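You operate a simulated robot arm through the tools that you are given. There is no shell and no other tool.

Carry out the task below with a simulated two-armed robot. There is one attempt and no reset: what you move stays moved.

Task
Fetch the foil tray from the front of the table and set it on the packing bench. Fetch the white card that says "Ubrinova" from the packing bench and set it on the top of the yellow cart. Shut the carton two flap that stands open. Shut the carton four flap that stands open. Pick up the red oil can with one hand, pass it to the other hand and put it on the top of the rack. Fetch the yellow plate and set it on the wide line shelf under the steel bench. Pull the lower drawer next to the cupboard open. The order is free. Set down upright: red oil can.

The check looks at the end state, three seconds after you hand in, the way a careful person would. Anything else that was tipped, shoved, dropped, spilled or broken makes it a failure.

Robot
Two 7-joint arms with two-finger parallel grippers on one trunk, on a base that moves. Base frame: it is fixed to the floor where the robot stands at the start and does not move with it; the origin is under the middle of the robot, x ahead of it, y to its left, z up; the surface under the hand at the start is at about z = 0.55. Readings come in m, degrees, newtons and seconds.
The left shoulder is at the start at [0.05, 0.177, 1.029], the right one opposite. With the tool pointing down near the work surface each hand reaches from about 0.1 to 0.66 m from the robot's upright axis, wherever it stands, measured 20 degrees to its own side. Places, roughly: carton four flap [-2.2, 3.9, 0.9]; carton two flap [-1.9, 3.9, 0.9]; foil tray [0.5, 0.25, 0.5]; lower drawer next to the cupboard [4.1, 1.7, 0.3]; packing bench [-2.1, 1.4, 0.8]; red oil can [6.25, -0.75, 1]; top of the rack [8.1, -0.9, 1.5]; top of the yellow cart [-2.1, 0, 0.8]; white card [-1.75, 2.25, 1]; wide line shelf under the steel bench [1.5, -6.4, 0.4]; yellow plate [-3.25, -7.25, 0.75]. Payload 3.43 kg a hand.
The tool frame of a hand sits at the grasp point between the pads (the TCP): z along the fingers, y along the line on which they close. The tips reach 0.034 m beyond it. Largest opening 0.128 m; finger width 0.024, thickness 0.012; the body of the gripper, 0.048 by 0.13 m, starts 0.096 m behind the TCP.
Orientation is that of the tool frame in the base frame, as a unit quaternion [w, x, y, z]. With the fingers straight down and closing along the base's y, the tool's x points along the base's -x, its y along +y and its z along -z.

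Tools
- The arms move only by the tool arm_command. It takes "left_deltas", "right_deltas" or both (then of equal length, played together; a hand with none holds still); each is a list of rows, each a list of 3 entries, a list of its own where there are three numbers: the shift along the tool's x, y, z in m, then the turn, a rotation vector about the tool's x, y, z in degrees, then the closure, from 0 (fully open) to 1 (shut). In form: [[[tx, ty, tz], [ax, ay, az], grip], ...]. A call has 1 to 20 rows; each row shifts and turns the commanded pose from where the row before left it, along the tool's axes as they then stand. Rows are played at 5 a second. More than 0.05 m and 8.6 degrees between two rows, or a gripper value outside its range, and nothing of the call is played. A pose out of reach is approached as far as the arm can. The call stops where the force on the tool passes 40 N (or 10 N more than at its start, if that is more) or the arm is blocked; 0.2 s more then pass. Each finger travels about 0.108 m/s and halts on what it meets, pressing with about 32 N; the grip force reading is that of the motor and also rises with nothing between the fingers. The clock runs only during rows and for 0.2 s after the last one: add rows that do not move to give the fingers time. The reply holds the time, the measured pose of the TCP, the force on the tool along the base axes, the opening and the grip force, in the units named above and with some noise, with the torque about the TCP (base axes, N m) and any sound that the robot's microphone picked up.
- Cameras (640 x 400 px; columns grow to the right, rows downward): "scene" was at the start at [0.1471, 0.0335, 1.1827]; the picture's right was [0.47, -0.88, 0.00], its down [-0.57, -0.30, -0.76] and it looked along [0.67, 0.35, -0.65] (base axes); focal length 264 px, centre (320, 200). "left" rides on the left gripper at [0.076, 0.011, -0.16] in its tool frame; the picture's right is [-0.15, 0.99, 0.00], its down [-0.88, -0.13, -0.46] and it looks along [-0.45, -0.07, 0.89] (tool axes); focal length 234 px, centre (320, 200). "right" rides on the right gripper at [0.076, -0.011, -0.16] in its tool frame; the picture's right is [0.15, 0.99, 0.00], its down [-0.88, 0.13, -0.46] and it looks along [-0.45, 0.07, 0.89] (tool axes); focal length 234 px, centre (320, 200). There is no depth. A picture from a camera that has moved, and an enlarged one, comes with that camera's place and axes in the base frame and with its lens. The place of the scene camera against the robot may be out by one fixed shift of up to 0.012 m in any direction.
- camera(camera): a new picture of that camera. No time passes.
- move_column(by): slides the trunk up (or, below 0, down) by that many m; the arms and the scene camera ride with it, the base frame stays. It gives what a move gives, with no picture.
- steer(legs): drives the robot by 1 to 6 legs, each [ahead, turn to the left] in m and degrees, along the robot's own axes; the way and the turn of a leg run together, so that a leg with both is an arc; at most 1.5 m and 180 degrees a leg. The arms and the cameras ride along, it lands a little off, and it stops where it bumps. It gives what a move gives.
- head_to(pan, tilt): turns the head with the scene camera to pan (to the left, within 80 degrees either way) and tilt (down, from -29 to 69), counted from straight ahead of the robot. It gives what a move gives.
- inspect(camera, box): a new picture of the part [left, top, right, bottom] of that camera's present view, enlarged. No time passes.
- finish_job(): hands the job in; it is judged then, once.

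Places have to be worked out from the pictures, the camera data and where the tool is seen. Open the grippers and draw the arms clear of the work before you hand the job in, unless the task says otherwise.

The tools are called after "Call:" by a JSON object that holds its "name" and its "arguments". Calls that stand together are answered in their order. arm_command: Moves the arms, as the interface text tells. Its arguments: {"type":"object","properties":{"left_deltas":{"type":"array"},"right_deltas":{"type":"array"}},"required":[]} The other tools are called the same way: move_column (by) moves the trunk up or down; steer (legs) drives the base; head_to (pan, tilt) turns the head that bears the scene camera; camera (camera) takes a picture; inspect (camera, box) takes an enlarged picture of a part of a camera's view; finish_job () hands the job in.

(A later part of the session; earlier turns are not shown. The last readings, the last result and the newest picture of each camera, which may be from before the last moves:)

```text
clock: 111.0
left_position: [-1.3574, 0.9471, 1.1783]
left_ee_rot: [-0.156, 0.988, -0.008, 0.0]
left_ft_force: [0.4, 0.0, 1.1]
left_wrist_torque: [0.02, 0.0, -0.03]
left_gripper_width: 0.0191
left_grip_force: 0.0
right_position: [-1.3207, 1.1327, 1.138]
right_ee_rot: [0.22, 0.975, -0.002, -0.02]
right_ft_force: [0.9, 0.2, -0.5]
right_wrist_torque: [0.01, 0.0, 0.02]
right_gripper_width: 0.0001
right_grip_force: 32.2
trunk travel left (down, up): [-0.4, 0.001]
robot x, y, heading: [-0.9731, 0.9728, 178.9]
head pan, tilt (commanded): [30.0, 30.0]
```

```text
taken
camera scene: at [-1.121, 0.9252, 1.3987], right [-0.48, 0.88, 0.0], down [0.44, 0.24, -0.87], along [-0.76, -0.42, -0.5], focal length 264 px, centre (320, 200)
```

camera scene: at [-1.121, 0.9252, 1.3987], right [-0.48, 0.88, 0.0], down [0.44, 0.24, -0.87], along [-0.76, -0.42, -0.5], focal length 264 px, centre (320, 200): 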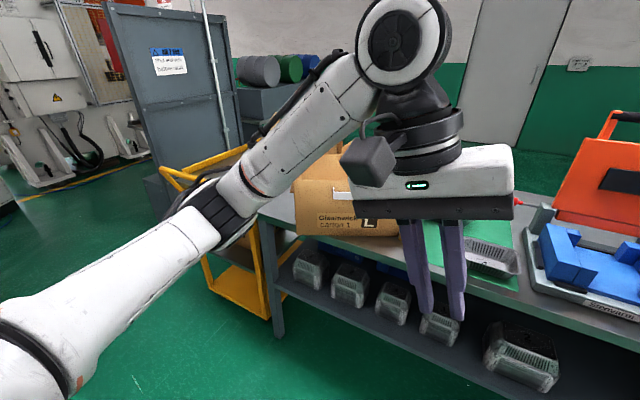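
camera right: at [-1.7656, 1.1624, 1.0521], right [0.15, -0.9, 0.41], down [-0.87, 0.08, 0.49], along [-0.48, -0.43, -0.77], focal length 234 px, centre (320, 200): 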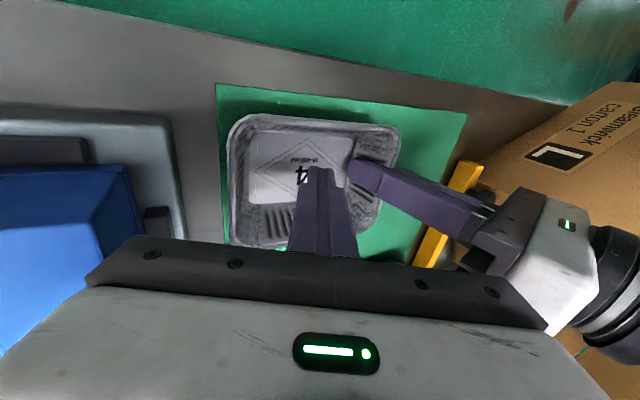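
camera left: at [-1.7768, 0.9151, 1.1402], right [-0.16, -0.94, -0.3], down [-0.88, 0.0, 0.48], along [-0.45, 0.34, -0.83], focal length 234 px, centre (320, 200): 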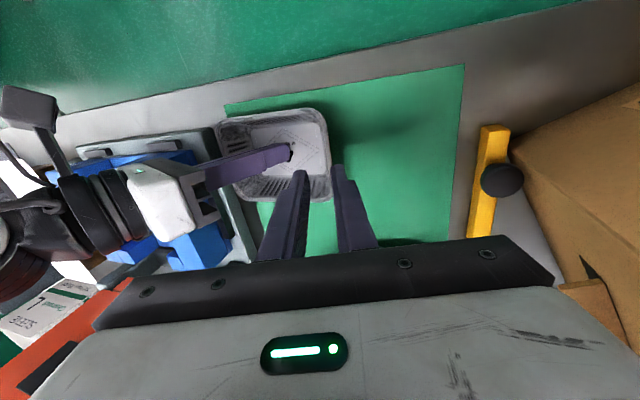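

I straighten both hands to point down and move them apart to free the view.

Call:
{"name": "arm_command", "arguments": {"left_deltas": [[[0, 0, 0], [-6, 0, 0], 0.9], [[0, 0, 0], [-6, 0, 0], 0.9], [[0, 0, 0], [-6, 0, 0], 1], [[0, 0.04, 0.02], [0, 0, 0], 1], [[0, 0.04, 0.02], [0, 0, 0], 1], [[0, 0.04, 0.02], [0, 0, 0], 1], [[0, 0.04, 0.02], [0, 0, 0], 1], [[0, 0.04, 0.02], [0, 0, 0], 1], [[0, 0.04, 0.02], [0, 0, 0], 1]], "right_deltas": [[[0, 0, 0], [8.4, 0, 0], 1], [[0, 0, 0], [8.4, 0, 0], 1], [[0, 0, 0], [8.4, 0, 0], 1], [[0, -0.03, 0.02], [0, 0, 0], 1], [[0, -0.03, 0.02], [0, 0, 0], 1], [[0, -0.03, 0.02], [0, 0, 0], 1], [[0, 0, 0.02], [0, 0, 0], 1], [[0, 0, 0.02], [0, 0, 0], 1], [[0, 0, 0], [0, 0, 0], 1]]}}

Call:
{"name": "head_to", "arguments": {"pan": 18, "tilt": 30}}

Call:
{"name": "camera", "arguments": {"camera": "scene"}}

```text
clock: 113.0
left_position: [-1.3615, 0.7044, 1.0567]
left_ee_rot: [0.001, 1.0, -0.007, 0.0]
left_ft_force: [-0.4, -0.5, 0.5]
left_wrist_torque: [0.03, 0.01, 0.0]
left_gripper_width: 0.0001
left_grip_force: 32.1
right_position: [-1.3224, 1.2236, 1.0386]
right_ee_rot: [0.001, 1.0, -0.007, -0.018]
right_ft_force: [-0.3, -0.3, -0.3]
right_wrist_torque: [0.02, -0.01, -0.01]
right_gripper_width: 0.0
right_grip_force: 32.3
trunk travel left (down, up): [-0.4, 0.001]
robot x, y, heading: [-0.9749, 0.9733, 178.9]
head pan, tilt (commanded): [30.0, 30.0]
```

```text
clock: 113.8
left_position: [-1.3607, 0.7054, 1.0581]
left_ee_rot: [0.001, 1.0, -0.008, 0.0]
left_ft_force: [-1.0, 0.0, -0.2]
left_wrist_torque: [0.01, 0.03, -0.01]
left_gripper_width: 0.0
left_grip_force: 32.2
right_position: [-1.3233, 1.2229, 1.0378]
right_ee_rot: [0.002, 1.0, -0.007, -0.019]
right_ft_force: [-1.3, 0.1, -0.4]
right_wrist_torque: [0.02, -0.03, -0.02]
right_gripper_width: 0.0
right_grip_force: 31.7
trunk travel left (down, up): [-0.4, 0.001]
robot x, y, heading: [-0.9721, 0.9703, 178.9]
head pan, tilt (commanded): [18.0, 30.0]
```

```text
taken
camera scene: at [-1.1283, 0.9425, 1.3987], right [-0.29, 0.96, 0.0], down [0.48, 0.15, -0.87], along [-0.83, -0.25, -0.5], focal length 264 px, centre (320, 200)
```

scene: 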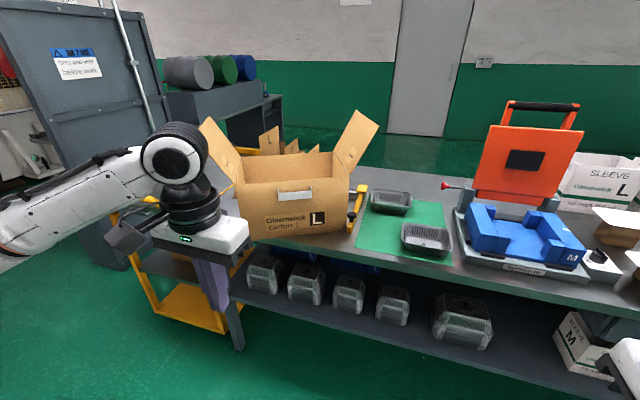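

I see the carton turned ~26° and shifted; originally its front face was parallel to the bench edge with corners ≈(-1.846, 0.36) and (-1.845, 0.71). I raise/retract both hands and drive to stand in front of the carton at about (-1.33, 0.35).

Call:
{"name": "arm_command", "arguments": {"left_deltas": [[[0.03, 0, -0.035], [0, 0, 0], 1], [[0.03, 0, -0.035], [0, 0, 0], 1], [[0.03, 0, -0.035], [0, 0, 0], 1]], "right_deltas": [[[0.03, 0, -0.035], [0, 0, 0], 1], [[0.03, 0, -0.035], [0, 0, 0], 1], [[0.03, 0, -0.035], [0, 0, 0], 1]]}}

Call:
{"name": "steer", "arguments": {"legs": [[0, 61], [0.68, 0], [0, -61]]}}

Call:
{"name": "head_to", "arguments": {"pan": -10, "tilt": 42}}

Call:
{"name": "camera", "arguments": {"camera": "scene"}}

```text
clock: 114.6
left_position: [-1.2679, 0.7081, 1.1623]
left_ee_rot: [0.002, 1.0, -0.007, 0.0]
left_ft_force: [0.6, 1.1, -0.5]
left_wrist_torque: [-0.02, 0.03, -0.03]
left_gripper_width: 0.0
left_grip_force: 31.9
right_position: [-1.2274, 1.2245, 1.1392]
right_ee_rot: [0.002, 1.0, -0.006, -0.019]
right_ft_force: [1.0, 0.8, 0.1]
right_wrist_torque: [0.0, 0.02, -0.01]
right_gripper_width: 0.0001
right_grip_force: 32.0
trunk travel left (down, up): [-0.4, 0.001]
robot x, y, heading: [-0.9729, 0.9749, 178.8]
head pan, tilt (commanded): [18.0, 30.0]
```

```text
clock: 123.7
left_position: [-1.6235, 0.1169, 1.1632]
left_ee_rot: [0.002, 1.0, -0.01, -0.001]
left_ft_force: [-0.5, 0.1, 0.1]
left_wrist_torque: [-0.02, 0.0, 0.02]
left_gripper_width: 0.0
left_grip_force: 32.1
right_position: [-1.5805, 0.6312, 1.1376]
right_ee_rot: [0.001, 1.0, -0.011, -0.018]
right_ft_force: [0.5, 0.4, 0.5]
right_wrist_torque: [0.0, -0.02, -0.03]
right_gripper_width: 0.0
right_grip_force: 31.5
trunk travel left (down, up): [-0.4, 0.001]
robot x, y, heading: [-1.3286, 0.3779, 178.7]
head pan, tilt (commanded): [18.0, 30.0]
```

```text
clock: 124.7
left_position: [-1.6235, 0.1163, 1.1618]
left_ee_rot: [0.0, 1.0, -0.01, -0.001]
left_ft_force: [-0.2, -0.2, -0.5]
left_wrist_torque: [-0.05, 0.0, 0.0]
left_gripper_width: 0.0003
left_grip_force: 31.9
right_position: [-1.5804, 0.6313, 1.1383]
right_ee_rot: [0.002, 1.0, -0.01, -0.019]
right_ft_force: [0.5, -0.8, 0.2]
right_wrist_torque: [-0.01, 0.0, 0.0]
right_gripper_width: 0.0001
right_grip_force: 32.3
trunk travel left (down, up): [-0.4, 0.001]
robot x, y, heading: [-1.3276, 0.3823, 178.6]
head pan, tilt (commanded): [-10.0, 42.0]
```

```text
taken
camera scene: at [-1.4757, 0.3927, 1.3804], right [0.2, 0.98, 0.0], down [0.66, -0.13, -0.74], along [-0.73, 0.15, -0.67], focal length 264 px, centre (320, 200)
```

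scene: 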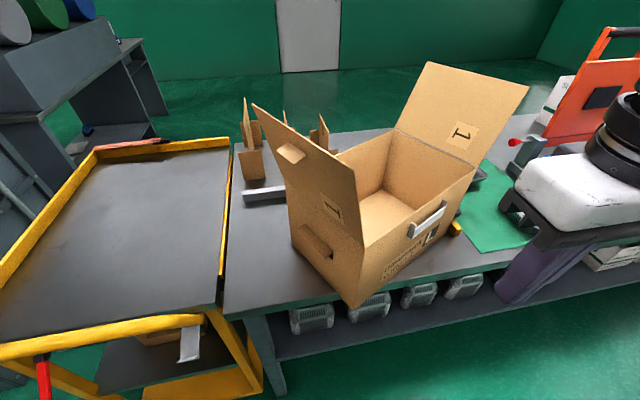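

The carton is empty, turned ~27°, its front-left corner just over the bench edge. I'll use the right gripper wide open as a two-finger pusher on the front face (straddling the handle), which will square the carton as it is pushed back to x≈-1.846. First I position the right hand in front of it.

Call:
{"name": "arm_command", "arguments": {"right_deltas": [[[0, 0, 0], [0, 2.2, -1.15], 0.5], [[0, 0.02, 0.02], [0, 0, 0], 0.0], [[-0.01, 0, 0.045], [0, 0, 0], 0.0], [[-0.02, 0, 0.045], [0, 0, 0], 0.0], [[-0.03, 0, 0.045], [0, 0, 0], 0.0], [[-0.03, 0, 0.03], [0, 0, 0], 0.0], [[0, 0, 0], [0, 0, 0], 0.0]]}}

Call:
{"name": "camera", "arguments": {"camera": "scene"}}

Call:
{"name": "camera", "arguments": {"camera": "right"}}

```text
refused: row 5 steps farther than a row can; nothing moved
```

```text
taken
camera scene: at [-1.4757, 0.3927, 1.3804], right [0.2, 0.98, 0.0], down [0.66, -0.13, -0.74], along [-0.73, 0.15, -0.67], focal length 264 px, centre (320, 200)
```

scene: 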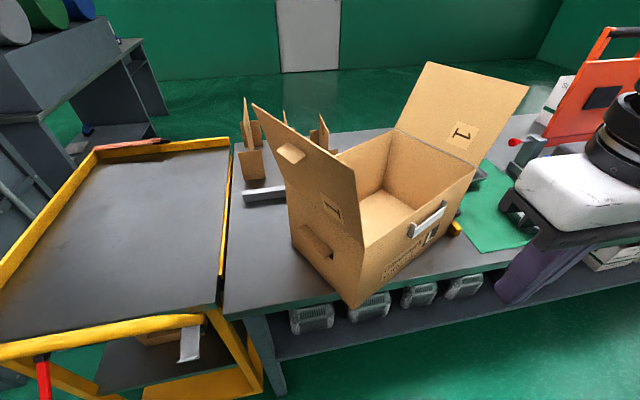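

```text
taken
camera right: at [-1.4978, 0.6405, 1.2955], right [0.13, -0.99, 0.0], down [-0.87, -0.11, 0.49], along [-0.48, -0.06, -0.87], focal length 234 px, centre (320, 200)
```

right: 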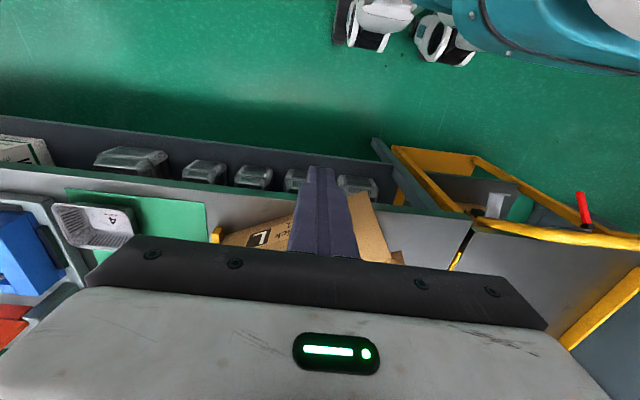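

Call:
{"name": "arm_command", "arguments": {"right_deltas": [[[0, 0, 0], [0, 2.2, -1.15], 0.5], [[0, 0.005, 0.0455], [0, 0, 0], 0.0], [[0, 0.005, 0.0455], [0, 0, 0], 0.0], [[0, 0.005, 0.0455], [0, 0, 0], 0.0], [[0, 0.005, 0.0455], [0, 0, 0], 0.0], [[-0.03, 0, 0], [0, 0, 0], 0.0], [[-0.03, 0, 0], [0, 0, 0], 0.0], [[-0.03, 0, 0], [0, 0, 0], 0.0], [[0, 0, 0], [0, 0, 0], 0.0]]}}

Call:
{"name": "camera", "arguments": {"camera": "scene"}}

Call:
{"name": "camera", "arguments": {"camera": "right"}}

```text
clock: 126.7
left_position: [-1.6241, 0.1155, 1.1623]
left_ee_rot: [0.002, 1.0, -0.011, 0.0]
left_ft_force: [-0.5, -0.1, 0.0]
left_wrist_torque: [0.01, 0.0, -0.05]
left_gripper_width: 0.0
left_grip_force: 31.6
right_position: [-1.686, 0.609, 0.9589]
right_ee_rot: [0.002, 1.0, 0.0, 0.001]
right_ft_force: [0.5, -1.1, 0.0]
right_wrist_torque: [-0.03, 0.01, 0.0]
right_gripper_width: 0.128
right_grip_force: 0.1
right hand out of reach, approached as far as the arm can: row 3, 4
trunk travel left (down, up): [-0.4, 0.001]
robot x, y, heading: [-1.3241, 0.381, 178.3]
head pan, tilt (commanded): [-10.0, 42.0]
```

```text
taken
camera scene: at [-1.4755, 0.3928, 1.3804], right [0.2, 0.98, 0.0], down [0.66, -0.13, -0.74], along [-0.73, 0.15, -0.67], focal length 264 px, centre (320, 200)
```

scene: 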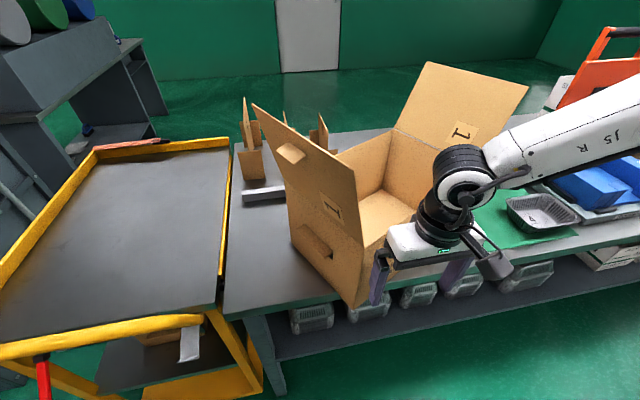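

```text
taken
camera right: at [-1.6099, 0.6201, 1.1179], right [0.15, -0.99, 0.0], down [-0.88, -0.13, 0.45], along [-0.45, -0.07, -0.89], focal length 234 px, centre (320, 200)
```

right: 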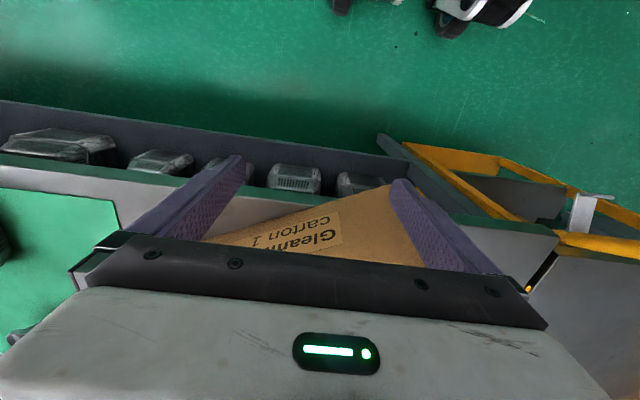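

Positioned. I push forward slowly (−x) and watch the forces.

Call:
{"name": "arm_command", "arguments": {"right_deltas": [[[-0.015, 0, 0], [0, 0, 0], 0.0], [[-0.015, 0, 0], [0, 0, 0], 0.0], [[-0.015, 0, 0], [0, 0, 0], 0.0], [[0, 0, 0], [0, 0, 0], 0.0]]}}

Call:
{"name": "camera", "arguments": {"camera": "scene"}}

Call:
{"name": "camera", "arguments": {"camera": "right"}}

```text
clock: 127.7
left_position: [-1.6254, 0.1164, 1.1633]
left_ee_rot: [0.0, 1.0, -0.011, -0.001]
left_ft_force: [0.4, 0.2, 0.1]
left_wrist_torque: [0.02, -0.01, 0.0]
left_gripper_width: 0.0
left_grip_force: 32.1
right_position: [-1.7308, 0.6098, 0.9583]
right_ee_rot: [0.001, 1.0, 0.0, 0.001]
right_ft_force: [0.7, 0.1, 0.1]
right_wrist_torque: [0.04, -0.01, -0.01]
right_gripper_width: 0.1282
right_grip_force: 0.1
trunk travel left (down, up): [-0.4, 0.001]
robot x, y, heading: [-1.3243, 0.3814, 178.8]
head pan, tilt (commanded): [-10.0, 42.0]
```

```text
taken
camera scene: at [-1.4755, 0.3928, 1.3804], right [0.2, 0.98, 0.0], down [0.66, -0.13, -0.74], along [-0.73, 0.15, -0.67], focal length 264 px, centre (320, 200)
```

scene: 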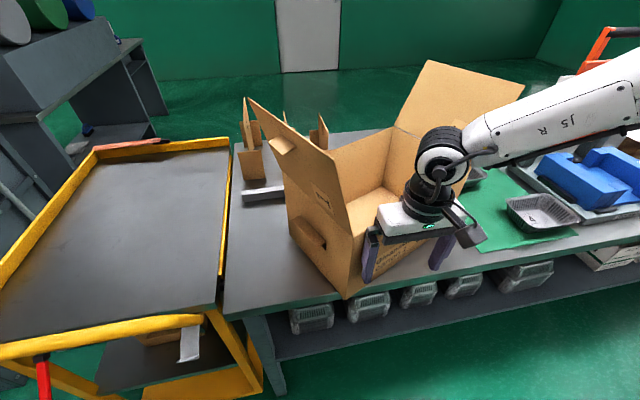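

```text
taken
camera right: at [-1.6544, 0.6208, 1.1189], right [0.15, -0.99, 0.0], down [-0.88, -0.13, 0.45], along [-0.45, -0.07, -0.89], focal length 234 px, centre (320, 200)
```

right: 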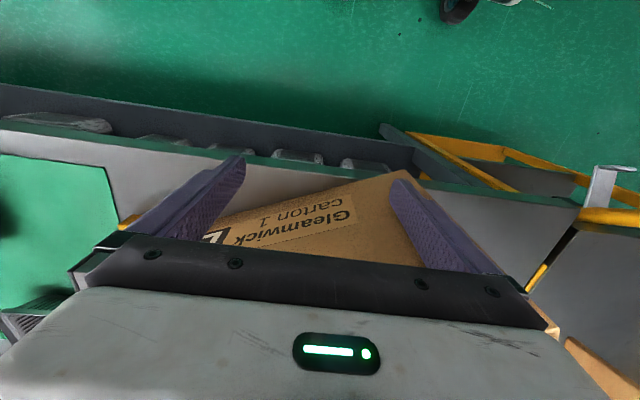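

It is being pushed gently. I continue.

Call:
{"name": "arm_command", "arguments": {"right_deltas": [[[-0.015, 0, 0], [0, 0, 0], 0.0], [[-0.015, 0, 0], [0, 0, 0], 0.0], [[-0.015, 0, 0], [0, 0, 0], 0.0], [[-0.015, 0, 0], [0, 0, 0], 0.0], [[0, 0, 0], [0, 0, 0], 0.0]]}}

Call:
{"name": "camera", "arguments": {"camera": "scene"}}

Call:
{"name": "camera", "arguments": {"camera": "right"}}

```text
clock: 128.8
left_position: [-1.6227, 0.1158, 1.1627]
left_ee_rot: [0.001, 1.0, -0.01, -0.001]
left_ft_force: [0.2, -0.2, -0.4]
left_wrist_torque: [0.02, 0.02, 0.01]
left_gripper_width: 0.0
left_grip_force: 32.0
right_position: [-1.7905, 0.6086, 0.9584]
right_ee_rot: [0.002, 1.0, 0.0, 0.001]
right_ft_force: [2.2, -1.5, 2.5]
right_wrist_torque: [0.04, 0.25, 0.23]
right_gripper_width: 0.1278
right_grip_force: 0.0
trunk travel left (down, up): [-0.4, 0.001]
robot x, y, heading: [-1.3269, 0.3793, 178.7]
head pan, tilt (commanded): [-10.0, 42.0]
```

```text
taken
camera scene: at [-1.4751, 0.3925, 1.3805], right [0.2, 0.98, 0.0], down [0.66, -0.13, -0.74], along [-0.73, 0.15, -0.67], focal length 264 px, centre (320, 200)
```

scene: 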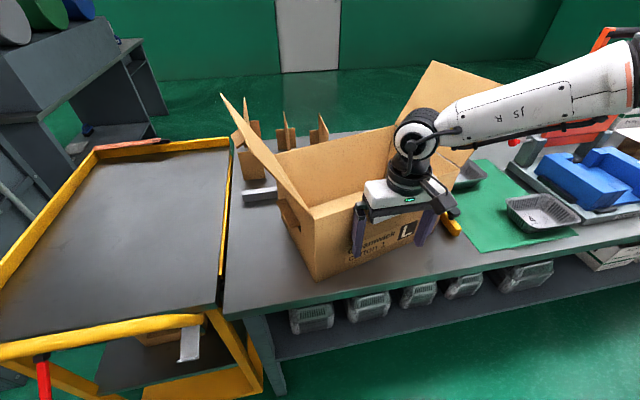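

```text
taken
camera right: at [-1.7147, 0.6198, 1.1186], right [0.15, -0.99, 0.0], down [-0.88, -0.13, 0.45], along [-0.45, -0.07, -0.89], focal length 234 px, centre (320, 200)
```

right: 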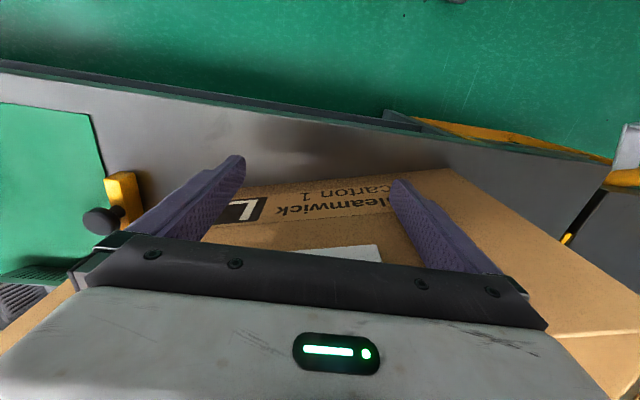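

The carton squares up nicely. I push the remaining ~4.4 cm.

Call:
{"name": "arm_command", "arguments": {"right_deltas": [[[-0.015, 0, 0], [0, 0, 0], 0.0], [[-0.015, 0, 0], [0, 0, 0], 0.0], [[-0.012, 0, 0], [0, 0, 0], 0.0], [[0, 0, 0], [0, 0, 0], 0.0]]}}

Call:
{"name": "camera", "arguments": {"camera": "scene"}}

Call:
{"name": "camera", "arguments": {"camera": "right"}}

```text
clock: 129.8
left_position: [-1.6234, 0.1168, 1.1625]
left_ee_rot: [0.001, 1.0, -0.011, -0.001]
left_ft_force: [-0.7, -1.6, 0.1]
left_wrist_torque: [0.01, 0.01, 0.0]
left_gripper_width: 0.0
left_grip_force: 31.7
right_position: [-1.8271, 0.6147, 0.9622]
right_ee_rot: [0.002, 1.0, -0.001, 0.0]
right_ft_force: [-0.9, 0.1, -0.1]
right_wrist_torque: [-0.04, -0.01, 0.03]
right_gripper_width: 0.1281
right_grip_force: 0.0
right hand out of reach, approached as far as the arm can: row 3
trunk travel left (down, up): [-0.4, 0.001]
robot x, y, heading: [-1.3296, 0.3797, 178.5]
head pan, tilt (commanded): [-10.0, 42.0]
```

```text
taken
camera scene: at [-1.4756, 0.3926, 1.3804], right [0.2, 0.98, 0.0], down [0.66, -0.13, -0.74], along [-0.73, 0.15, -0.67], focal length 264 px, centre (320, 200)
```

scene: 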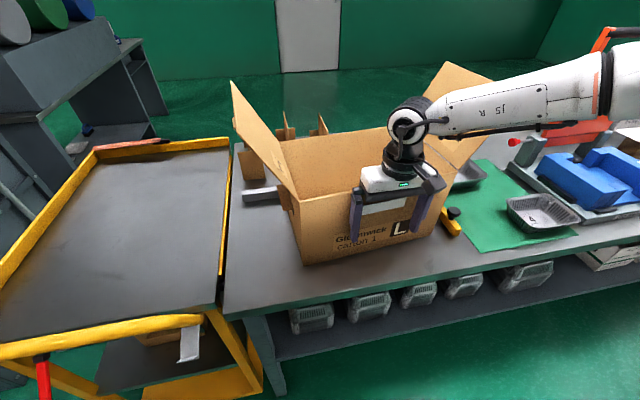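

```text
taken
camera right: at [-1.7517, 0.6256, 1.1212], right [0.15, -0.99, 0.0], down [-0.88, -0.13, 0.46], along [-0.45, -0.07, -0.89], focal length 234 px, centre (320, 200)
```

right: 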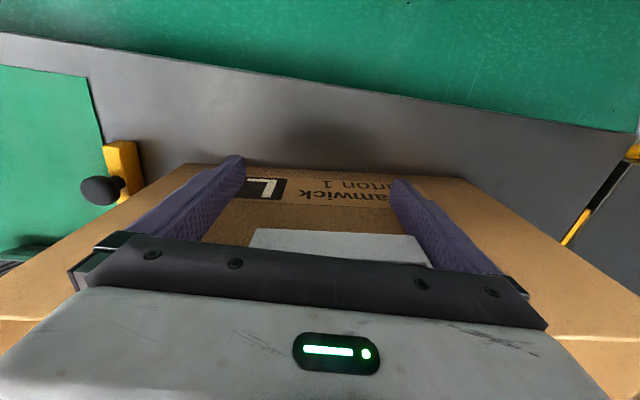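

The carton is nearly square (≈5° left to go) and its front is at x≈-1.85. Next it must go ~7 cm toward −y. I'll do that from inside the empty carton, with the open gripper's left finger pushing on the left wall. First I lift the hand and move it above the opening.

Call:
{"name": "arm_command", "arguments": {"right_deltas": [[[0.02, 0, 0], [0, 0, 0], 0.0], [[0, 0, -0.04], [0, 0, 0], 0.0], [[0, 0, -0.04], [0, 0, 0], 0.0], [[0, 0, -0.04], [0, 0, 0], 0.0], [[0, 0, -0.04], [0, 0, 0], 0.0], [[-0.035, 0.024, 0], [0, 0, 0], 0.0], [[-0.035, 0.024, 0], [0, 0, 0], 0.0], [[-0.035, 0.024, 0], [0, 0, 0], 0.0], [[-0.035, 0.024, 0], [0, 0, 0], 0.0], [[0, 0, 0], [0, 0, 0], 0.0]]}}

Call:
{"name": "camera", "arguments": {"camera": "scene"}}

Call:
{"name": "camera", "arguments": {"camera": "right"}}

```text
clock: 132.1
left_position: [-1.625, 0.116, 1.1625]
left_ee_rot: [0.001, 1.0, -0.011, -0.001]
left_ft_force: [-0.2, 0.1, -0.5]
left_wrist_torque: [0.0, -0.01, -0.04]
left_gripper_width: 0.0001
left_grip_force: 31.9
right_position: [-1.8464, 0.5923, 1.1174]
right_ee_rot: [0.003, 1.0, 0.0, 0.001]
right_ft_force: [-0.2, -0.3, -0.2]
right_wrist_torque: [-0.01, 0.02, 0.0]
right_gripper_width: 0.1282
right_grip_force: 0.1
right hand out of reach, approached as far as the arm can: row 7, 8, 9
trunk travel left (down, up): [-0.4, 0.001]
robot x, y, heading: [-1.3299, 0.3806, 178.8]
head pan, tilt (commanded): [-10.0, 42.0]
```

```text
taken
camera scene: at [-1.476, 0.3928, 1.3804], right [0.2, 0.98, 0.0], down [0.66, -0.13, -0.74], along [-0.73, 0.15, -0.67], focal length 264 px, centre (320, 200)
```

scene: 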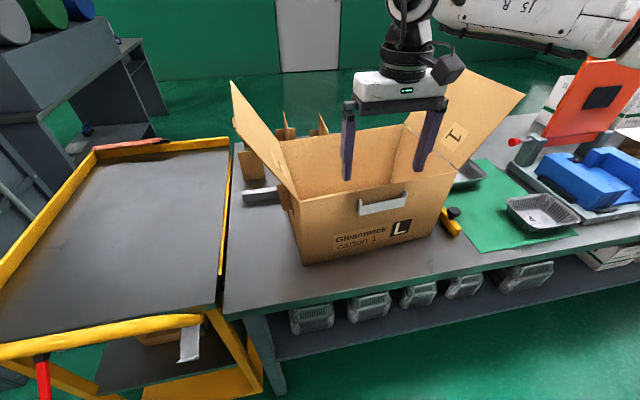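

```text
taken
camera right: at [-1.7703, 0.6032, 1.2777], right [0.15, -0.99, 0.0], down [-0.88, -0.13, 0.46], along [-0.45, -0.07, -0.89], focal length 234 px, centre (320, 200)
```

right: 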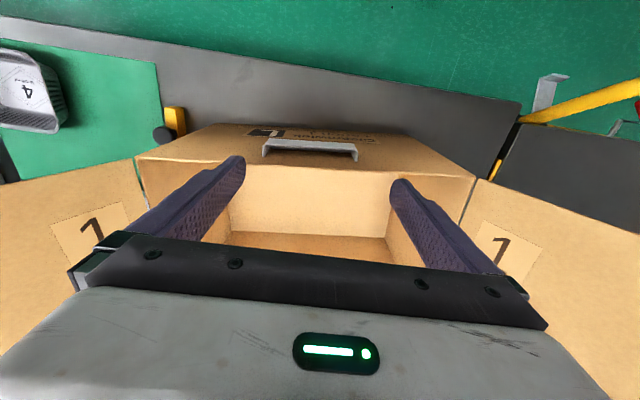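

The hand is above the carton's front wall; the arm can't reach farther at this height, so I drive the robot 6 cm forward to bring the hand over the opening.

Call:
{"name": "steer", "arguments": {"legs": [[0.06, 0]]}}

Call:
{"name": "camera", "arguments": {"camera": "right"}}

Call:
{"name": "camera", "arguments": {"camera": "scene"}}

```text
clock: 133.0
left_position: [-1.6834, 0.1177, 1.1631]
left_ee_rot: [0.001, 1.0, -0.01, 0.0]
left_ft_force: [0.6, 0.1, -0.7]
left_wrist_torque: [0.04, -0.04, 0.0]
left_gripper_width: 0.0002
left_grip_force: 32.3
right_position: [-1.9067, 0.5937, 1.1176]
right_ee_rot: [0.003, 1.0, -0.001, 0.001]
right_ft_force: [-0.6, -0.4, -0.4]
right_wrist_torque: [-0.01, 0.01, -0.01]
right_gripper_width: 0.1281
right_grip_force: 0.0
trunk travel left (down, up): [-0.4, 0.001]
robot x, y, heading: [-1.3845, 0.3824, 178.2]
head pan, tilt (commanded): [-10.0, 42.0]
```

```text
taken
camera right: at [-1.8309, 0.6047, 1.2774], right [0.15, -0.99, 0.0], down [-0.88, -0.13, 0.46], along [-0.45, -0.07, -0.89], focal length 234 px, centre (320, 200)
```

right: 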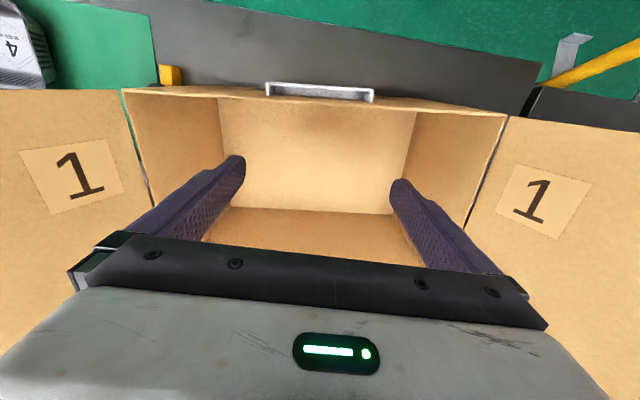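

```text
taken
camera scene: at [-1.5367, 0.3944, 1.3802], right [0.2, 0.98, 0.0], down [0.66, -0.13, -0.74], along [-0.73, 0.15, -0.67], focal length 264 px, centre (320, 200)
```

scene: 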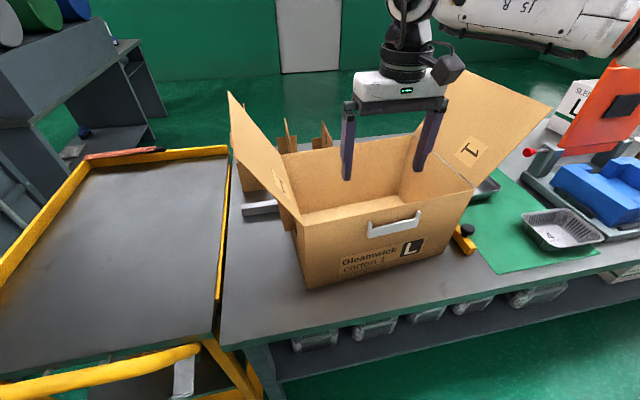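

The hand is over the carton's opening. I lower it inside (tips to z≈0.91) and try to go a little farther forward, near the carton's centre of mass.

Call:
{"name": "arm_command", "arguments": {"right_deltas": [[[0, 0, 0.043], [0, 0, 0], 0.0], [[0, 0, 0.043], [0, 0, 0], 0.0], [[0, 0, 0.043], [0, 0, 0], 0.0], [[0, 0, 0.043], [0, 0, 0], 0.0], [[-0.02, 0.03, 0], [0, 0, 0], 0.0], [[-0.02, 0.03, 0], [0, 0, 0], 0.0], [[0, 0, 0], [0, 0, 0], 0.0]]}}

Call:
{"name": "camera", "arguments": {"camera": "right"}}

Call:
{"name": "camera", "arguments": {"camera": "scene"}}

```text
clock: 134.6
left_position: [-1.6845, 0.1179, 1.1628]
left_ee_rot: [0.001, 1.0, -0.011, 0.0]
left_ft_force: [-0.8, 0.9, -0.2]
left_wrist_torque: [-0.01, 0.0, 0.0]
left_gripper_width: 0.0
left_grip_force: 31.9
right_position: [-1.8807, 0.5951, 0.9807]
right_ee_rot: [0.003, 1.0, 0.0, 0.001]
right_ft_force: [-0.2, 0.3, 0.2]
right_wrist_torque: [0.0, -0.03, 0.02]
right_gripper_width: 0.1279
right_grip_force: 0.0
right hand out of reach, approached as far as the arm can: row 2, 3, 4, 5, 6
trunk travel left (down, up): [-0.4, 0.001]
robot x, y, heading: [-1.3843, 0.3746, 178.5]
head pan, tilt (commanded): [-10.0, 42.0]
```

```text
taken
camera right: at [-1.8047, 0.6072, 1.1393], right [0.15, -0.99, 0.01], down [-0.88, -0.13, 0.46], along [-0.45, -0.07, -0.89], focal length 234 px, centre (320, 200)
```

right: 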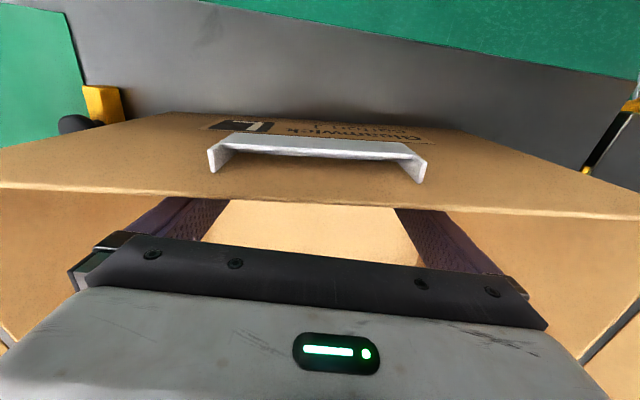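

```text
taken
camera scene: at [-1.5355, 0.3943, 1.3804], right [0.2, 0.98, 0.0], down [0.66, -0.13, -0.74], along [-0.73, 0.15, -0.67], focal length 264 px, centre (320, 200)
```

scene: 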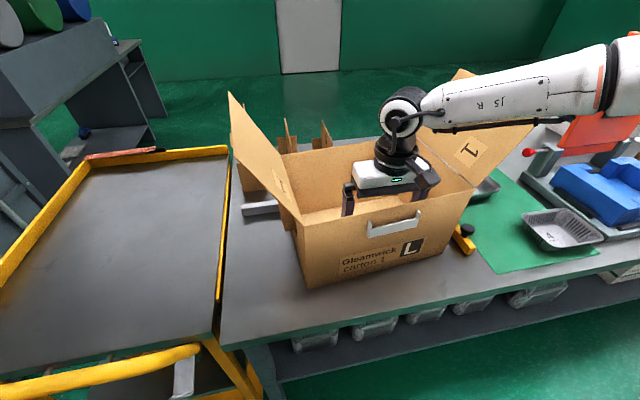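

The arm's reach limits x to about -1.88 here, which is fine for squaring: pushing the left wall from this forward spot also turns the carton the needed ~5°. I move toward −y until contact.

Call:
{"name": "arm_command", "arguments": {"right_deltas": [[[0, 0.03, 0], [0, 0, 0], 0.0], [[0, 0.03, 0], [0, 0, 0], 0.0], [[0, 0.02, 0], [0, 0, 0], 0.0], [[0, 0, 0], [0, 0, 0], 0.0]]}}

Call:
{"name": "camera", "arguments": {"camera": "scene"}}

```text
clock: 135.6
left_position: [-1.6832, 0.1167, 1.1623]
left_ee_rot: [0.001, 1.0, -0.01, -0.002]
left_ft_force: [-0.1, -0.5, -1.0]
left_wrist_torque: [0.02, 0.03, 0.01]
left_gripper_width: 0.0
left_grip_force: 32.0
right_position: [-1.8473, 0.5552, 0.9979]
right_ee_rot: [0.003, 1.0, 0.0, -0.001]
right_ft_force: [-0.2, 0.6, -0.2]
right_wrist_torque: [-0.02, -0.03, 0.02]
right_gripper_width: 0.128
right_grip_force: 0.2
right hand out of reach, approached as far as the arm can: row 1, 2, 3
trunk travel left (down, up): [-0.4, 0.001]
robot x, y, heading: [-1.3834, 0.3797, 178.4]
head pan, tilt (commanded): [-10.0, 42.0]
```

```text
taken
camera scene: at [-1.5356, 0.3944, 1.3804], right [0.2, 0.98, 0.0], down [0.66, -0.13, -0.74], along [-0.73, 0.15, -0.67], focal length 264 px, centre (320, 200)
```

scene: 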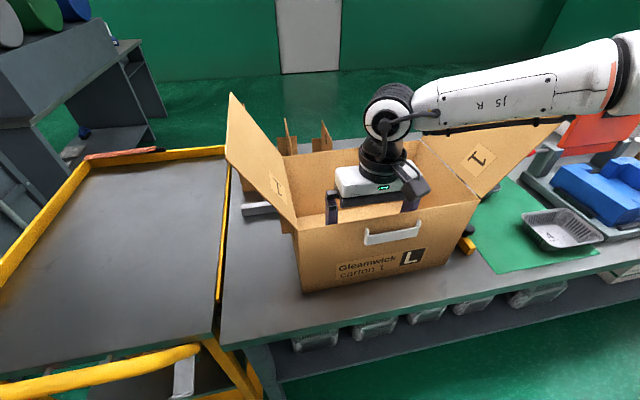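

The right arm is at a posture limit and drifts. I lift it straight out of the carton and retreat to rethink with a better arm posture.

Call:
{"name": "arm_command", "arguments": {"right_deltas": [[[0, 0, -0.04], [0, 0, 0], 0.0], [[0, 0, -0.04], [0, 0, 0], 0.0], [[0, 0, -0.04], [0, 0, 0], 0.0], [[0, 0, 0], [0, 0, 0], 0.0]]}}

Call:
{"name": "camera", "arguments": {"camera": "scene"}}

```text
clock: 136.6
left_position: [-1.6842, 0.1177, 1.1631]
left_ee_rot: [0.002, 1.0, -0.01, -0.001]
left_ft_force: [-0.7, -0.6, 0.0]
left_wrist_torque: [0.04, -0.02, 0.02]
left_gripper_width: 0.0
left_grip_force: 32.0
right_position: [-1.8474, 0.5552, 1.1187]
right_ee_rot: [0.002, 1.0, 0.0, 0.0]
right_ft_force: [0.5, 0.0, 0.7]
right_wrist_torque: [0.03, -0.01, 0.02]
right_gripper_width: 0.1281
right_grip_force: 0.0
trunk travel left (down, up): [-0.4, 0.001]
robot x, y, heading: [-1.3872, 0.384, 178.7]
head pan, tilt (commanded): [-10.0, 42.0]
```

```text
taken
camera scene: at [-1.5358, 0.3945, 1.3804], right [0.2, 0.98, 0.0], down [0.66, -0.13, -0.74], along [-0.73, 0.15, -0.67], focal length 264 px, centre (320, 200)
```

scene: 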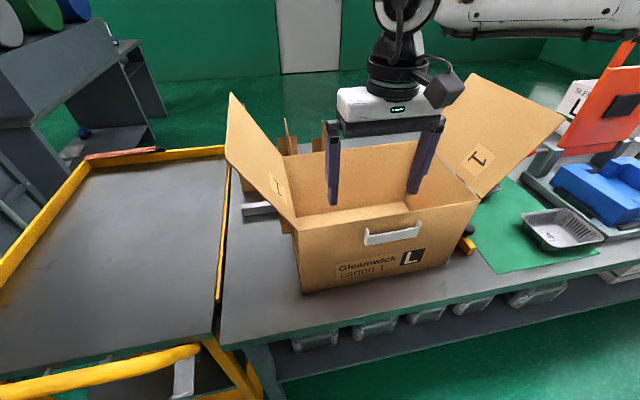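

The carton's front is now at x≈-1.827, nearly square, ~6 cm right and 2 cm forward of its original spot. I'll push it with the left hand, whose posture is healthier: retract the right hand, back up and reposition the robot at about (-1.39, 0.67).

Call:
{"name": "arm_command", "arguments": {"right_deltas": [[[0.045, 0, 0], [0, 0, 0], 0.5], [[0.045, 0, 0], [0, 0, 0], 1], [[0.045, 0, 0], [0, 0, 0], 1], [[0.03, -0.03, 0], [0, 0, 0], 1], [[0.03, -0.03, 0], [0, 0, 0], 1], [[0, -0.03, 0], [0, 0, 0], 1], [[0, 0, 0], [0, 0, 0], 1]]}}

Call:
{"name": "steer", "arguments": {"legs": [[-0.4, 0], [0, -33.5], [0.48, 0], [0, 33.5]]}}

Call:
{"name": "head_to", "arguments": {"pan": 15, "tilt": 40}}

Call:
{"name": "camera", "arguments": {"camera": "scene"}}

```text
clock: 138.2
left_position: [-1.6836, 0.1176, 1.1624]
left_ee_rot: [0.001, 1.0, -0.011, -0.001]
left_ft_force: [0.1, 0.4, 0.5]
left_wrist_torque: [0.03, 0.0, 0.01]
left_gripper_width: 0.0
left_grip_force: 32.0
right_position: [-1.6526, 0.6444, 1.1143]
right_ee_rot: [0.002, 1.0, 0.0, 0.0]
right_ft_force: [0.0, 0.8, -0.2]
right_wrist_torque: [-0.01, -0.02, 0.01]
right_gripper_width: 0.0002
right_grip_force: 31.9
trunk travel left (down, up): [-0.4, 0.001]
robot x, y, heading: [-1.3853, 0.3777, 178.5]
head pan, tilt (commanded): [-10.0, 42.0]
```

```text
clock: 146.4
left_position: [-1.6719, 0.3848, 1.1627]
left_ee_rot: [0.001, 1.0, -0.015, -0.001]
left_ft_force: [0.3, 0.6, -0.1]
left_wrist_torque: [0.0, 0.0, -0.01]
left_gripper_width: 0.0
left_grip_force: 31.7
right_position: [-1.6369, 0.9121, 1.1152]
right_ee_rot: [0.003, 1.0, -0.004, 0.0]
right_ft_force: [-0.4, -0.3, 0.4]
right_wrist_torque: [0.01, -0.03, 0.02]
right_gripper_width: 0.0001
right_grip_force: 32.1
trunk travel left (down, up): [-0.4, 0.001]
robot x, y, heading: [-1.371, 0.648, 177.9]
head pan, tilt (commanded): [-10.0, 42.0]
```

```text
clock: 147.3
left_position: [-1.6721, 0.3844, 1.1622]
left_ee_rot: [0.001, 1.0, -0.015, 0.0]
left_ft_force: [-0.5, 0.5, -0.9]
left_wrist_torque: [0.01, 0.02, 0.01]
left_gripper_width: 0.0
left_grip_force: 31.7
right_position: [-1.6367, 0.9117, 1.1146]
right_ee_rot: [0.003, 1.0, -0.005, 0.0]
right_ft_force: [-1.0, 0.5, 1.1]
right_wrist_torque: [0.03, 0.02, 0.0]
right_gripper_width: 0.0
right_grip_force: 32.0
trunk travel left (down, up): [-0.4, 0.001]
robot x, y, heading: [-1.3727, 0.6469, 177.9]
head pan, tilt (commanded): [15.0, 40.0]
```

```text
taken
camera scene: at [-1.5229, 0.6238, 1.3833], right [-0.22, 0.97, 0.0], down [0.63, 0.14, -0.77], along [-0.75, -0.17, -0.64], focal length 264 px, centre (320, 200)
```

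scene: 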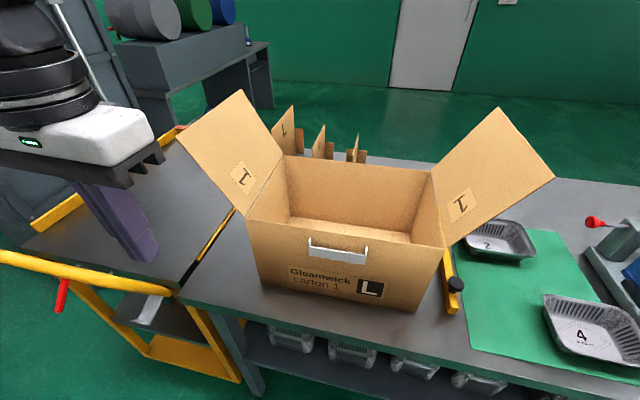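

Clear view: the carton is square now with its front at x≈-1.827, front-middle y≈0.585; originally ≈(-1.844, 0.543). So ~4–5 cm to −y and ~1.7 cm to −x remain. I move the left hand (opened) over the carton opening.

Call:
{"name": "arm_command", "arguments": {"left_deltas": [[[0, -0.045, 0], [0, 0, 0], 0.5], [[0, -0.045, 0], [0, 0, 0], 0], [[0, -0.045, 0], [0, 0, 0], 0], [[0, -0.012, 0], [0, 0, 0], 0], [[-0.042, 0, 0], [0, 0, 0], 0], [[-0.042, 0, 0], [0, 0, 0], 0], [[-0.042, 0, 0], [0, 0, 0], 0], [[-0.042, 0, 0], [0, 0, 0], 0], [[-0.042, 0, 0], [0, 0, 0], 0], [[0, 0, 0], [0, 0, 0], 0]]}}

Call:
{"name": "camera", "arguments": {"camera": "scene"}}

Call:
{"name": "camera", "arguments": {"camera": "left"}}

```text
clock: 149.5
left_position: [-1.8777, 0.535, 1.1646]
left_ee_rot: [0.002, 1.0, -0.014, 0.0]
left_ft_force: [-0.1, 0.1, 0.3]
left_wrist_torque: [0.0, -0.01, -0.01]
left_gripper_width: 0.1279
left_grip_force: 0.0
right_position: [-1.6379, 0.9115, 1.1148]
right_ee_rot: [0.003, 1.0, -0.003, 0.0]
right_ft_force: [0.4, 0.3, 0.6]
right_wrist_torque: [-0.01, 0.04, 0.03]
right_gripper_width: 0.0
right_grip_force: 32.1
trunk travel left (down, up): [-0.4, 0.001]
robot x, y, heading: [-1.3701, 0.6472, 178.1]
head pan, tilt (commanded): [15.0, 40.0]
```

```text
taken
camera scene: at [-1.5225, 0.6235, 1.3834], right [-0.23, 0.97, 0.0], down [0.63, 0.14, -0.77], along [-0.75, -0.17, -0.64], focal length 264 px, centre (320, 200)
```

scene: 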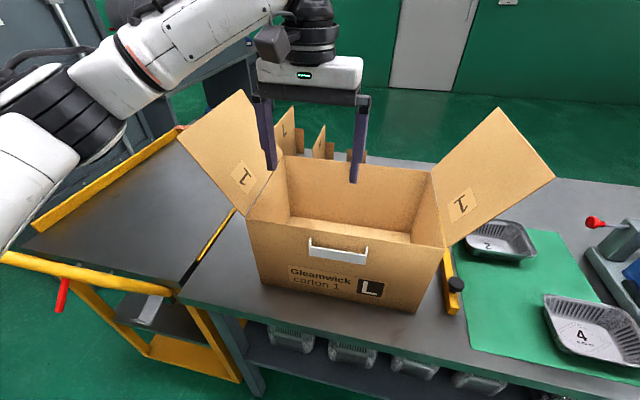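

```text
taken
camera left: at [-1.8022, 0.5212, 1.324], right [-0.18, -0.98, 0.0], down [-0.88, 0.16, 0.46], along [-0.45, 0.08, -0.89], focal length 234 px, centre (320, 200)
```

left: 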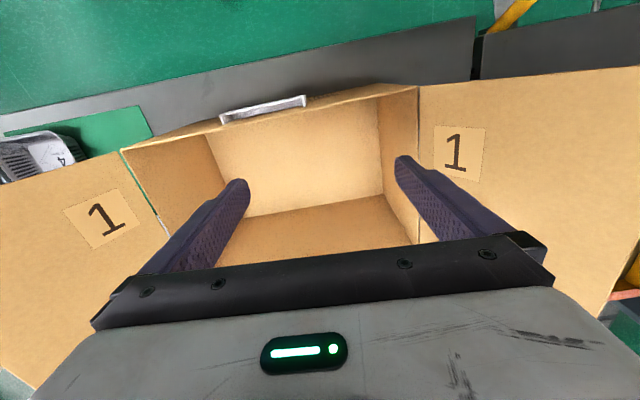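

The wrist view shows the carton front at (-1.83, 0.422..0.764) and its metal handle centred at y≈0.597, z≈1.02. Gripping that handle at its two ends lets me shift the carton in a controlled way. I move the left hand over the handle.

Call:
{"name": "arm_command", "arguments": {"left_deltas": [[[0.032, -0.032, 0], [0, 0, 0], 0], [[0.032, -0.032, 0], [0, 0, 0], 0], [[0, 0, 0.04], [0, 0, 0], 0], [[0, 0, 0.03], [0, 0, 0], 0], [[0, 0, 0], [0, 0, 0], 0]]}}

Call:
{"name": "camera", "arguments": {"camera": "left"}}

Call:
{"name": "camera", "arguments": {"camera": "scene"}}

```text
clock: 150.7
left_position: [-1.8145, 0.5986, 1.0922]
left_ee_rot: [0.001, 1.0, -0.015, 0.0]
left_ft_force: [0.2, 0.3, -1.0]
left_wrist_torque: [0.0, -0.02, 0.0]
left_gripper_width: 0.1281
left_grip_force: 0.0
right_position: [-1.6372, 0.9123, 1.115]
right_ee_rot: [0.003, 1.0, -0.004, 0.0]
right_ft_force: [0.0, -0.9, -0.2]
right_wrist_torque: [-0.01, 0.01, 0.01]
right_gripper_width: 0.0
right_grip_force: 32.3
trunk travel left (down, up): [-0.4, 0.001]
robot x, y, heading: [-1.3707, 0.6469, 177.9]
head pan, tilt (commanded): [15.0, 40.0]
```

```text
taken
camera left: at [-1.7375, 0.586, 1.2528], right [-0.18, -0.98, 0.0], down [-0.88, 0.16, 0.46], along [-0.45, 0.08, -0.89], focal length 234 px, centre (320, 200)
```

left: 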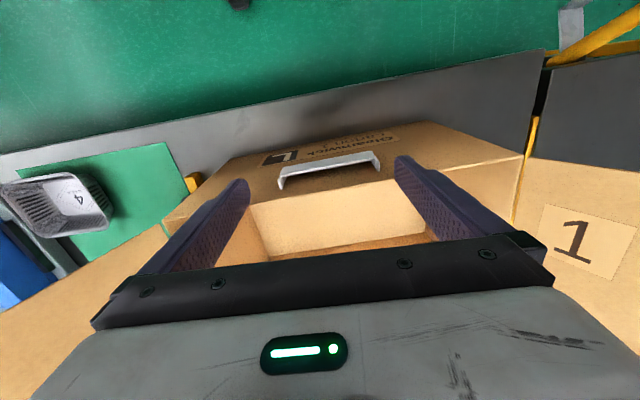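

```text
taken
camera scene: at [-1.5229, 0.6237, 1.3834], right [-0.23, 0.97, 0.0], down [0.63, 0.14, -0.77], along [-0.75, -0.17, -0.64], focal length 264 px, centre (320, 200)
```

scene: 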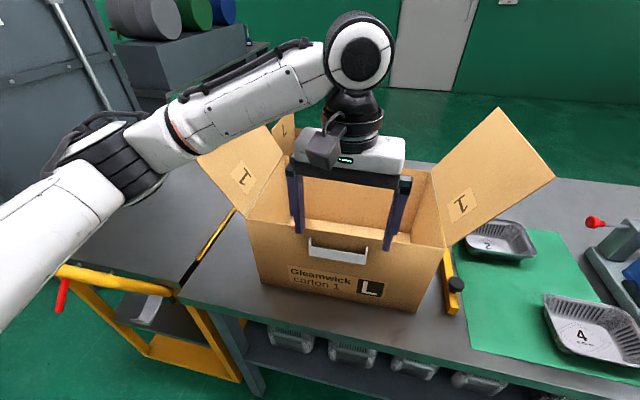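

The handle lies between the two fingers. I lower to TCP z≈1.025 so the pads are beside the handle ends.

Call:
{"name": "arm_command", "arguments": {"left_deltas": [[[-0.004, 0, 0.03], [0, 0, 0], 0], [[0, 0, 0.036], [0, 0, 0], 0], [[0, 0, 0], [0, 0, 0], 0]]}}

Call:
{"name": "camera", "arguments": {"camera": "left"}}

Call:
{"name": "inspect", "arguments": {"camera": "scene", "box": [230, 120, 470, 320]}}

```text
clock: 151.0
left_position: [-1.8163, 0.5988, 1.0859]
left_ee_rot: [0.001, 1.0, -0.015, -0.005]
left_ft_force: [0.8, -0.2, 0.4]
left_wrist_torque: [0.05, 0.06, -0.01]
left_gripper_width: 0.1278
left_grip_force: 0.0
right_position: [-1.638, 0.9121, 1.1162]
right_ee_rot: [0.001, 1.0, -0.003, 0.001]
right_ft_force: [-0.1, -0.3, -0.9]
right_wrist_torque: [-0.02, -0.06, 0.0]
right_gripper_width: 0.0001
right_grip_force: 32.0
trunk travel left (down, up): [-0.4, 0.001]
robot x, y, heading: [-1.3732, 0.6464, 177.9]
head pan, tilt (commanded): [15.0, 40.0]
stopped in row 1 (left hand): the force on the tool passed its limit at 61 N (the readings are from after the stop); the commanded pose is now the measured one
```

```text
taken
camera left: at [-1.7385, 0.5853, 1.2458], right [-0.17, -0.98, 0.0], down [-0.87, 0.16, 0.46], along [-0.46, 0.08, -0.89], focal length 234 px, centre (320, 200)
```

left: 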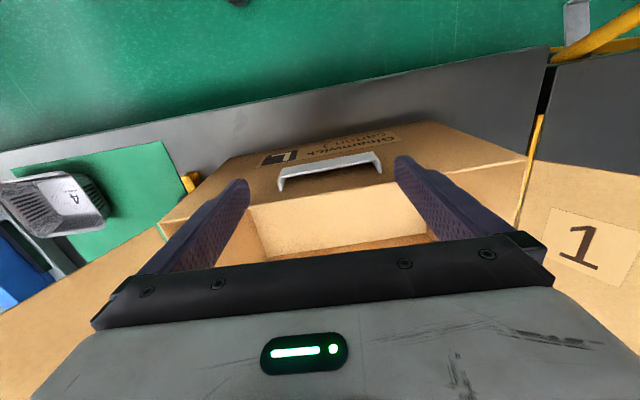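

```text
2.00 times, centred on (350, 220) of scene
camera zoom: at [-1.5235, 0.6235, 1.3832], right [-0.23, 0.97, 0.0], down [0.63, 0.14, -0.77], along [-0.75, -0.17, -0.64], focal length 529 px, centre (260, 160)
```

zoom: 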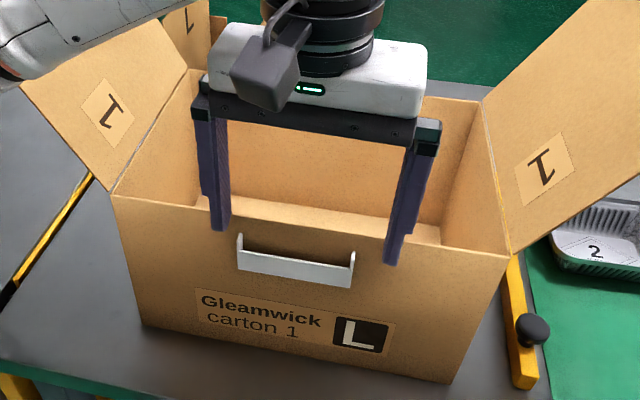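

The fingertips met the top edge of the front wall, so the face is ~1 cm nearer than assumed. I rise 1 cm, shift 13 mm toward the robot and lower again.

Call:
{"name": "arm_command", "arguments": {"left_deltas": [[[0, 0, -0.01], [0, 0, 0], 0], [[0.014, 0, 0], [0, 0, 0], 0], [[0, 0, 0.02], [0, 0, 0], 0], [[0, 0, 0.02], [0, 0, 0], 0], [[0, 0, 0.02], [0, 0, 0], 0], [[0, 0, 0], [0, 0, 0], 0]]}}

Call:
{"name": "camera", "arguments": {"camera": "left"}}

Call:
{"name": "inspect", "arguments": {"camera": "scene", "box": [230, 120, 470, 320]}}

```text
clock: 152.4
left_position: [-1.8015, 0.5989, 1.0369]
left_ee_rot: [0.001, 1.0, -0.014, -0.005]
left_ft_force: [-0.5, 0.4, -0.6]
left_wrist_torque: [0.03, 0.01, -0.01]
left_gripper_width: 0.128
left_grip_force: 0.1
right_position: [-1.6368, 0.912, 1.1155]
right_ee_rot: [0.003, 1.0, -0.003, 0.0]
right_ft_force: [-0.6, -0.5, 0.0]
right_wrist_torque: [0.04, -0.02, 0.01]
right_gripper_width: 0.0003
right_grip_force: 31.9
trunk travel left (down, up): [-0.4, 0.001]
robot x, y, heading: [-1.3704, 0.6478, 178.1]
head pan, tilt (commanded): [15.0, 40.0]
```

```text
taken
camera left: at [-1.7245, 0.5848, 1.1953], right [-0.17, -0.98, 0.0], down [-0.87, 0.16, 0.47], along [-0.46, 0.08, -0.89], focal length 234 px, centre (320, 200)
```

left: 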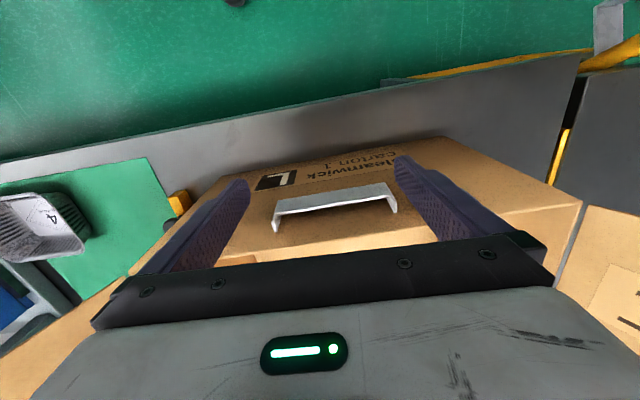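

```text
2.00 times, centred on (350, 220) of scene
camera zoom: at [-1.5229, 0.6237, 1.3834], right [-0.23, 0.97, 0.0], down [0.63, 0.14, -0.77], along [-0.75, -0.17, -0.64], focal length 529 px, centre (260, 160)
```

zoom: 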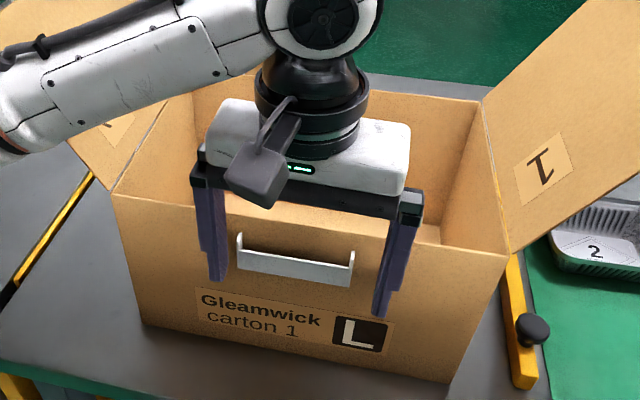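

The fingers straddle the handle in front of the face. I lower 1 cm more and close on the handle.

Call:
{"name": "arm_command", "arguments": {"left_deltas": [[[0, 0, 0.01], [0, 0, 0], 0], [[0, 0, 0], [0, 0, 0], 0.1], [[0, 0, 0], [0, 0, 0], 0.2], [[0, 0, 0], [0, 0, 0], 0.3], [[0, 0, 0], [0, 0, 0], 0.3]]}}

Call:
{"name": "camera", "arguments": {"camera": "left"}}

```text
clock: 153.6
left_position: [-1.8028, 0.5967, 1.027]
left_ee_rot: [0.001, 1.0, -0.014, -0.005]
left_ft_force: [-0.6, -0.1, 0.3]
left_wrist_torque: [0.0, 0.01, -0.01]
left_gripper_width: 0.0896
left_grip_force: 0.1
right_position: [-1.6375, 0.9123, 1.1154]
right_ee_rot: [0.003, 1.0, -0.003, -0.001]
right_ft_force: [0.3, -0.9, -0.4]
right_wrist_torque: [0.03, 0.03, 0.01]
right_gripper_width: 0.0002
right_grip_force: 31.8
trunk travel left (down, up): [-0.4, 0.001]
robot x, y, heading: [-1.3754, 0.6429, 177.9]
head pan, tilt (commanded): [15.0, 40.0]
```

```text
taken
camera left: at [-1.7248, 0.5843, 1.1854], right [-0.17, -0.98, 0.0], down [-0.87, 0.16, 0.47], along [-0.46, 0.08, -0.89], focal length 234 px, centre (320, 200)
```

left: 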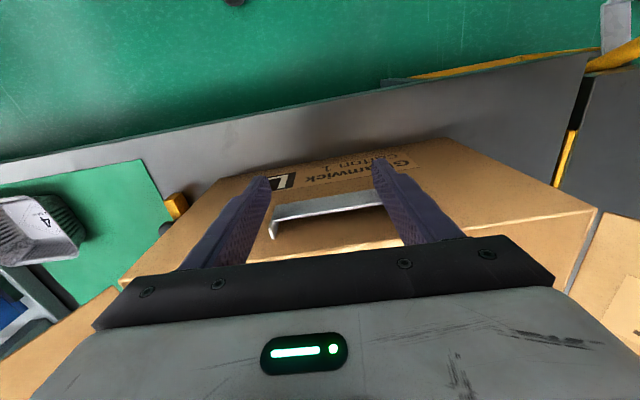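

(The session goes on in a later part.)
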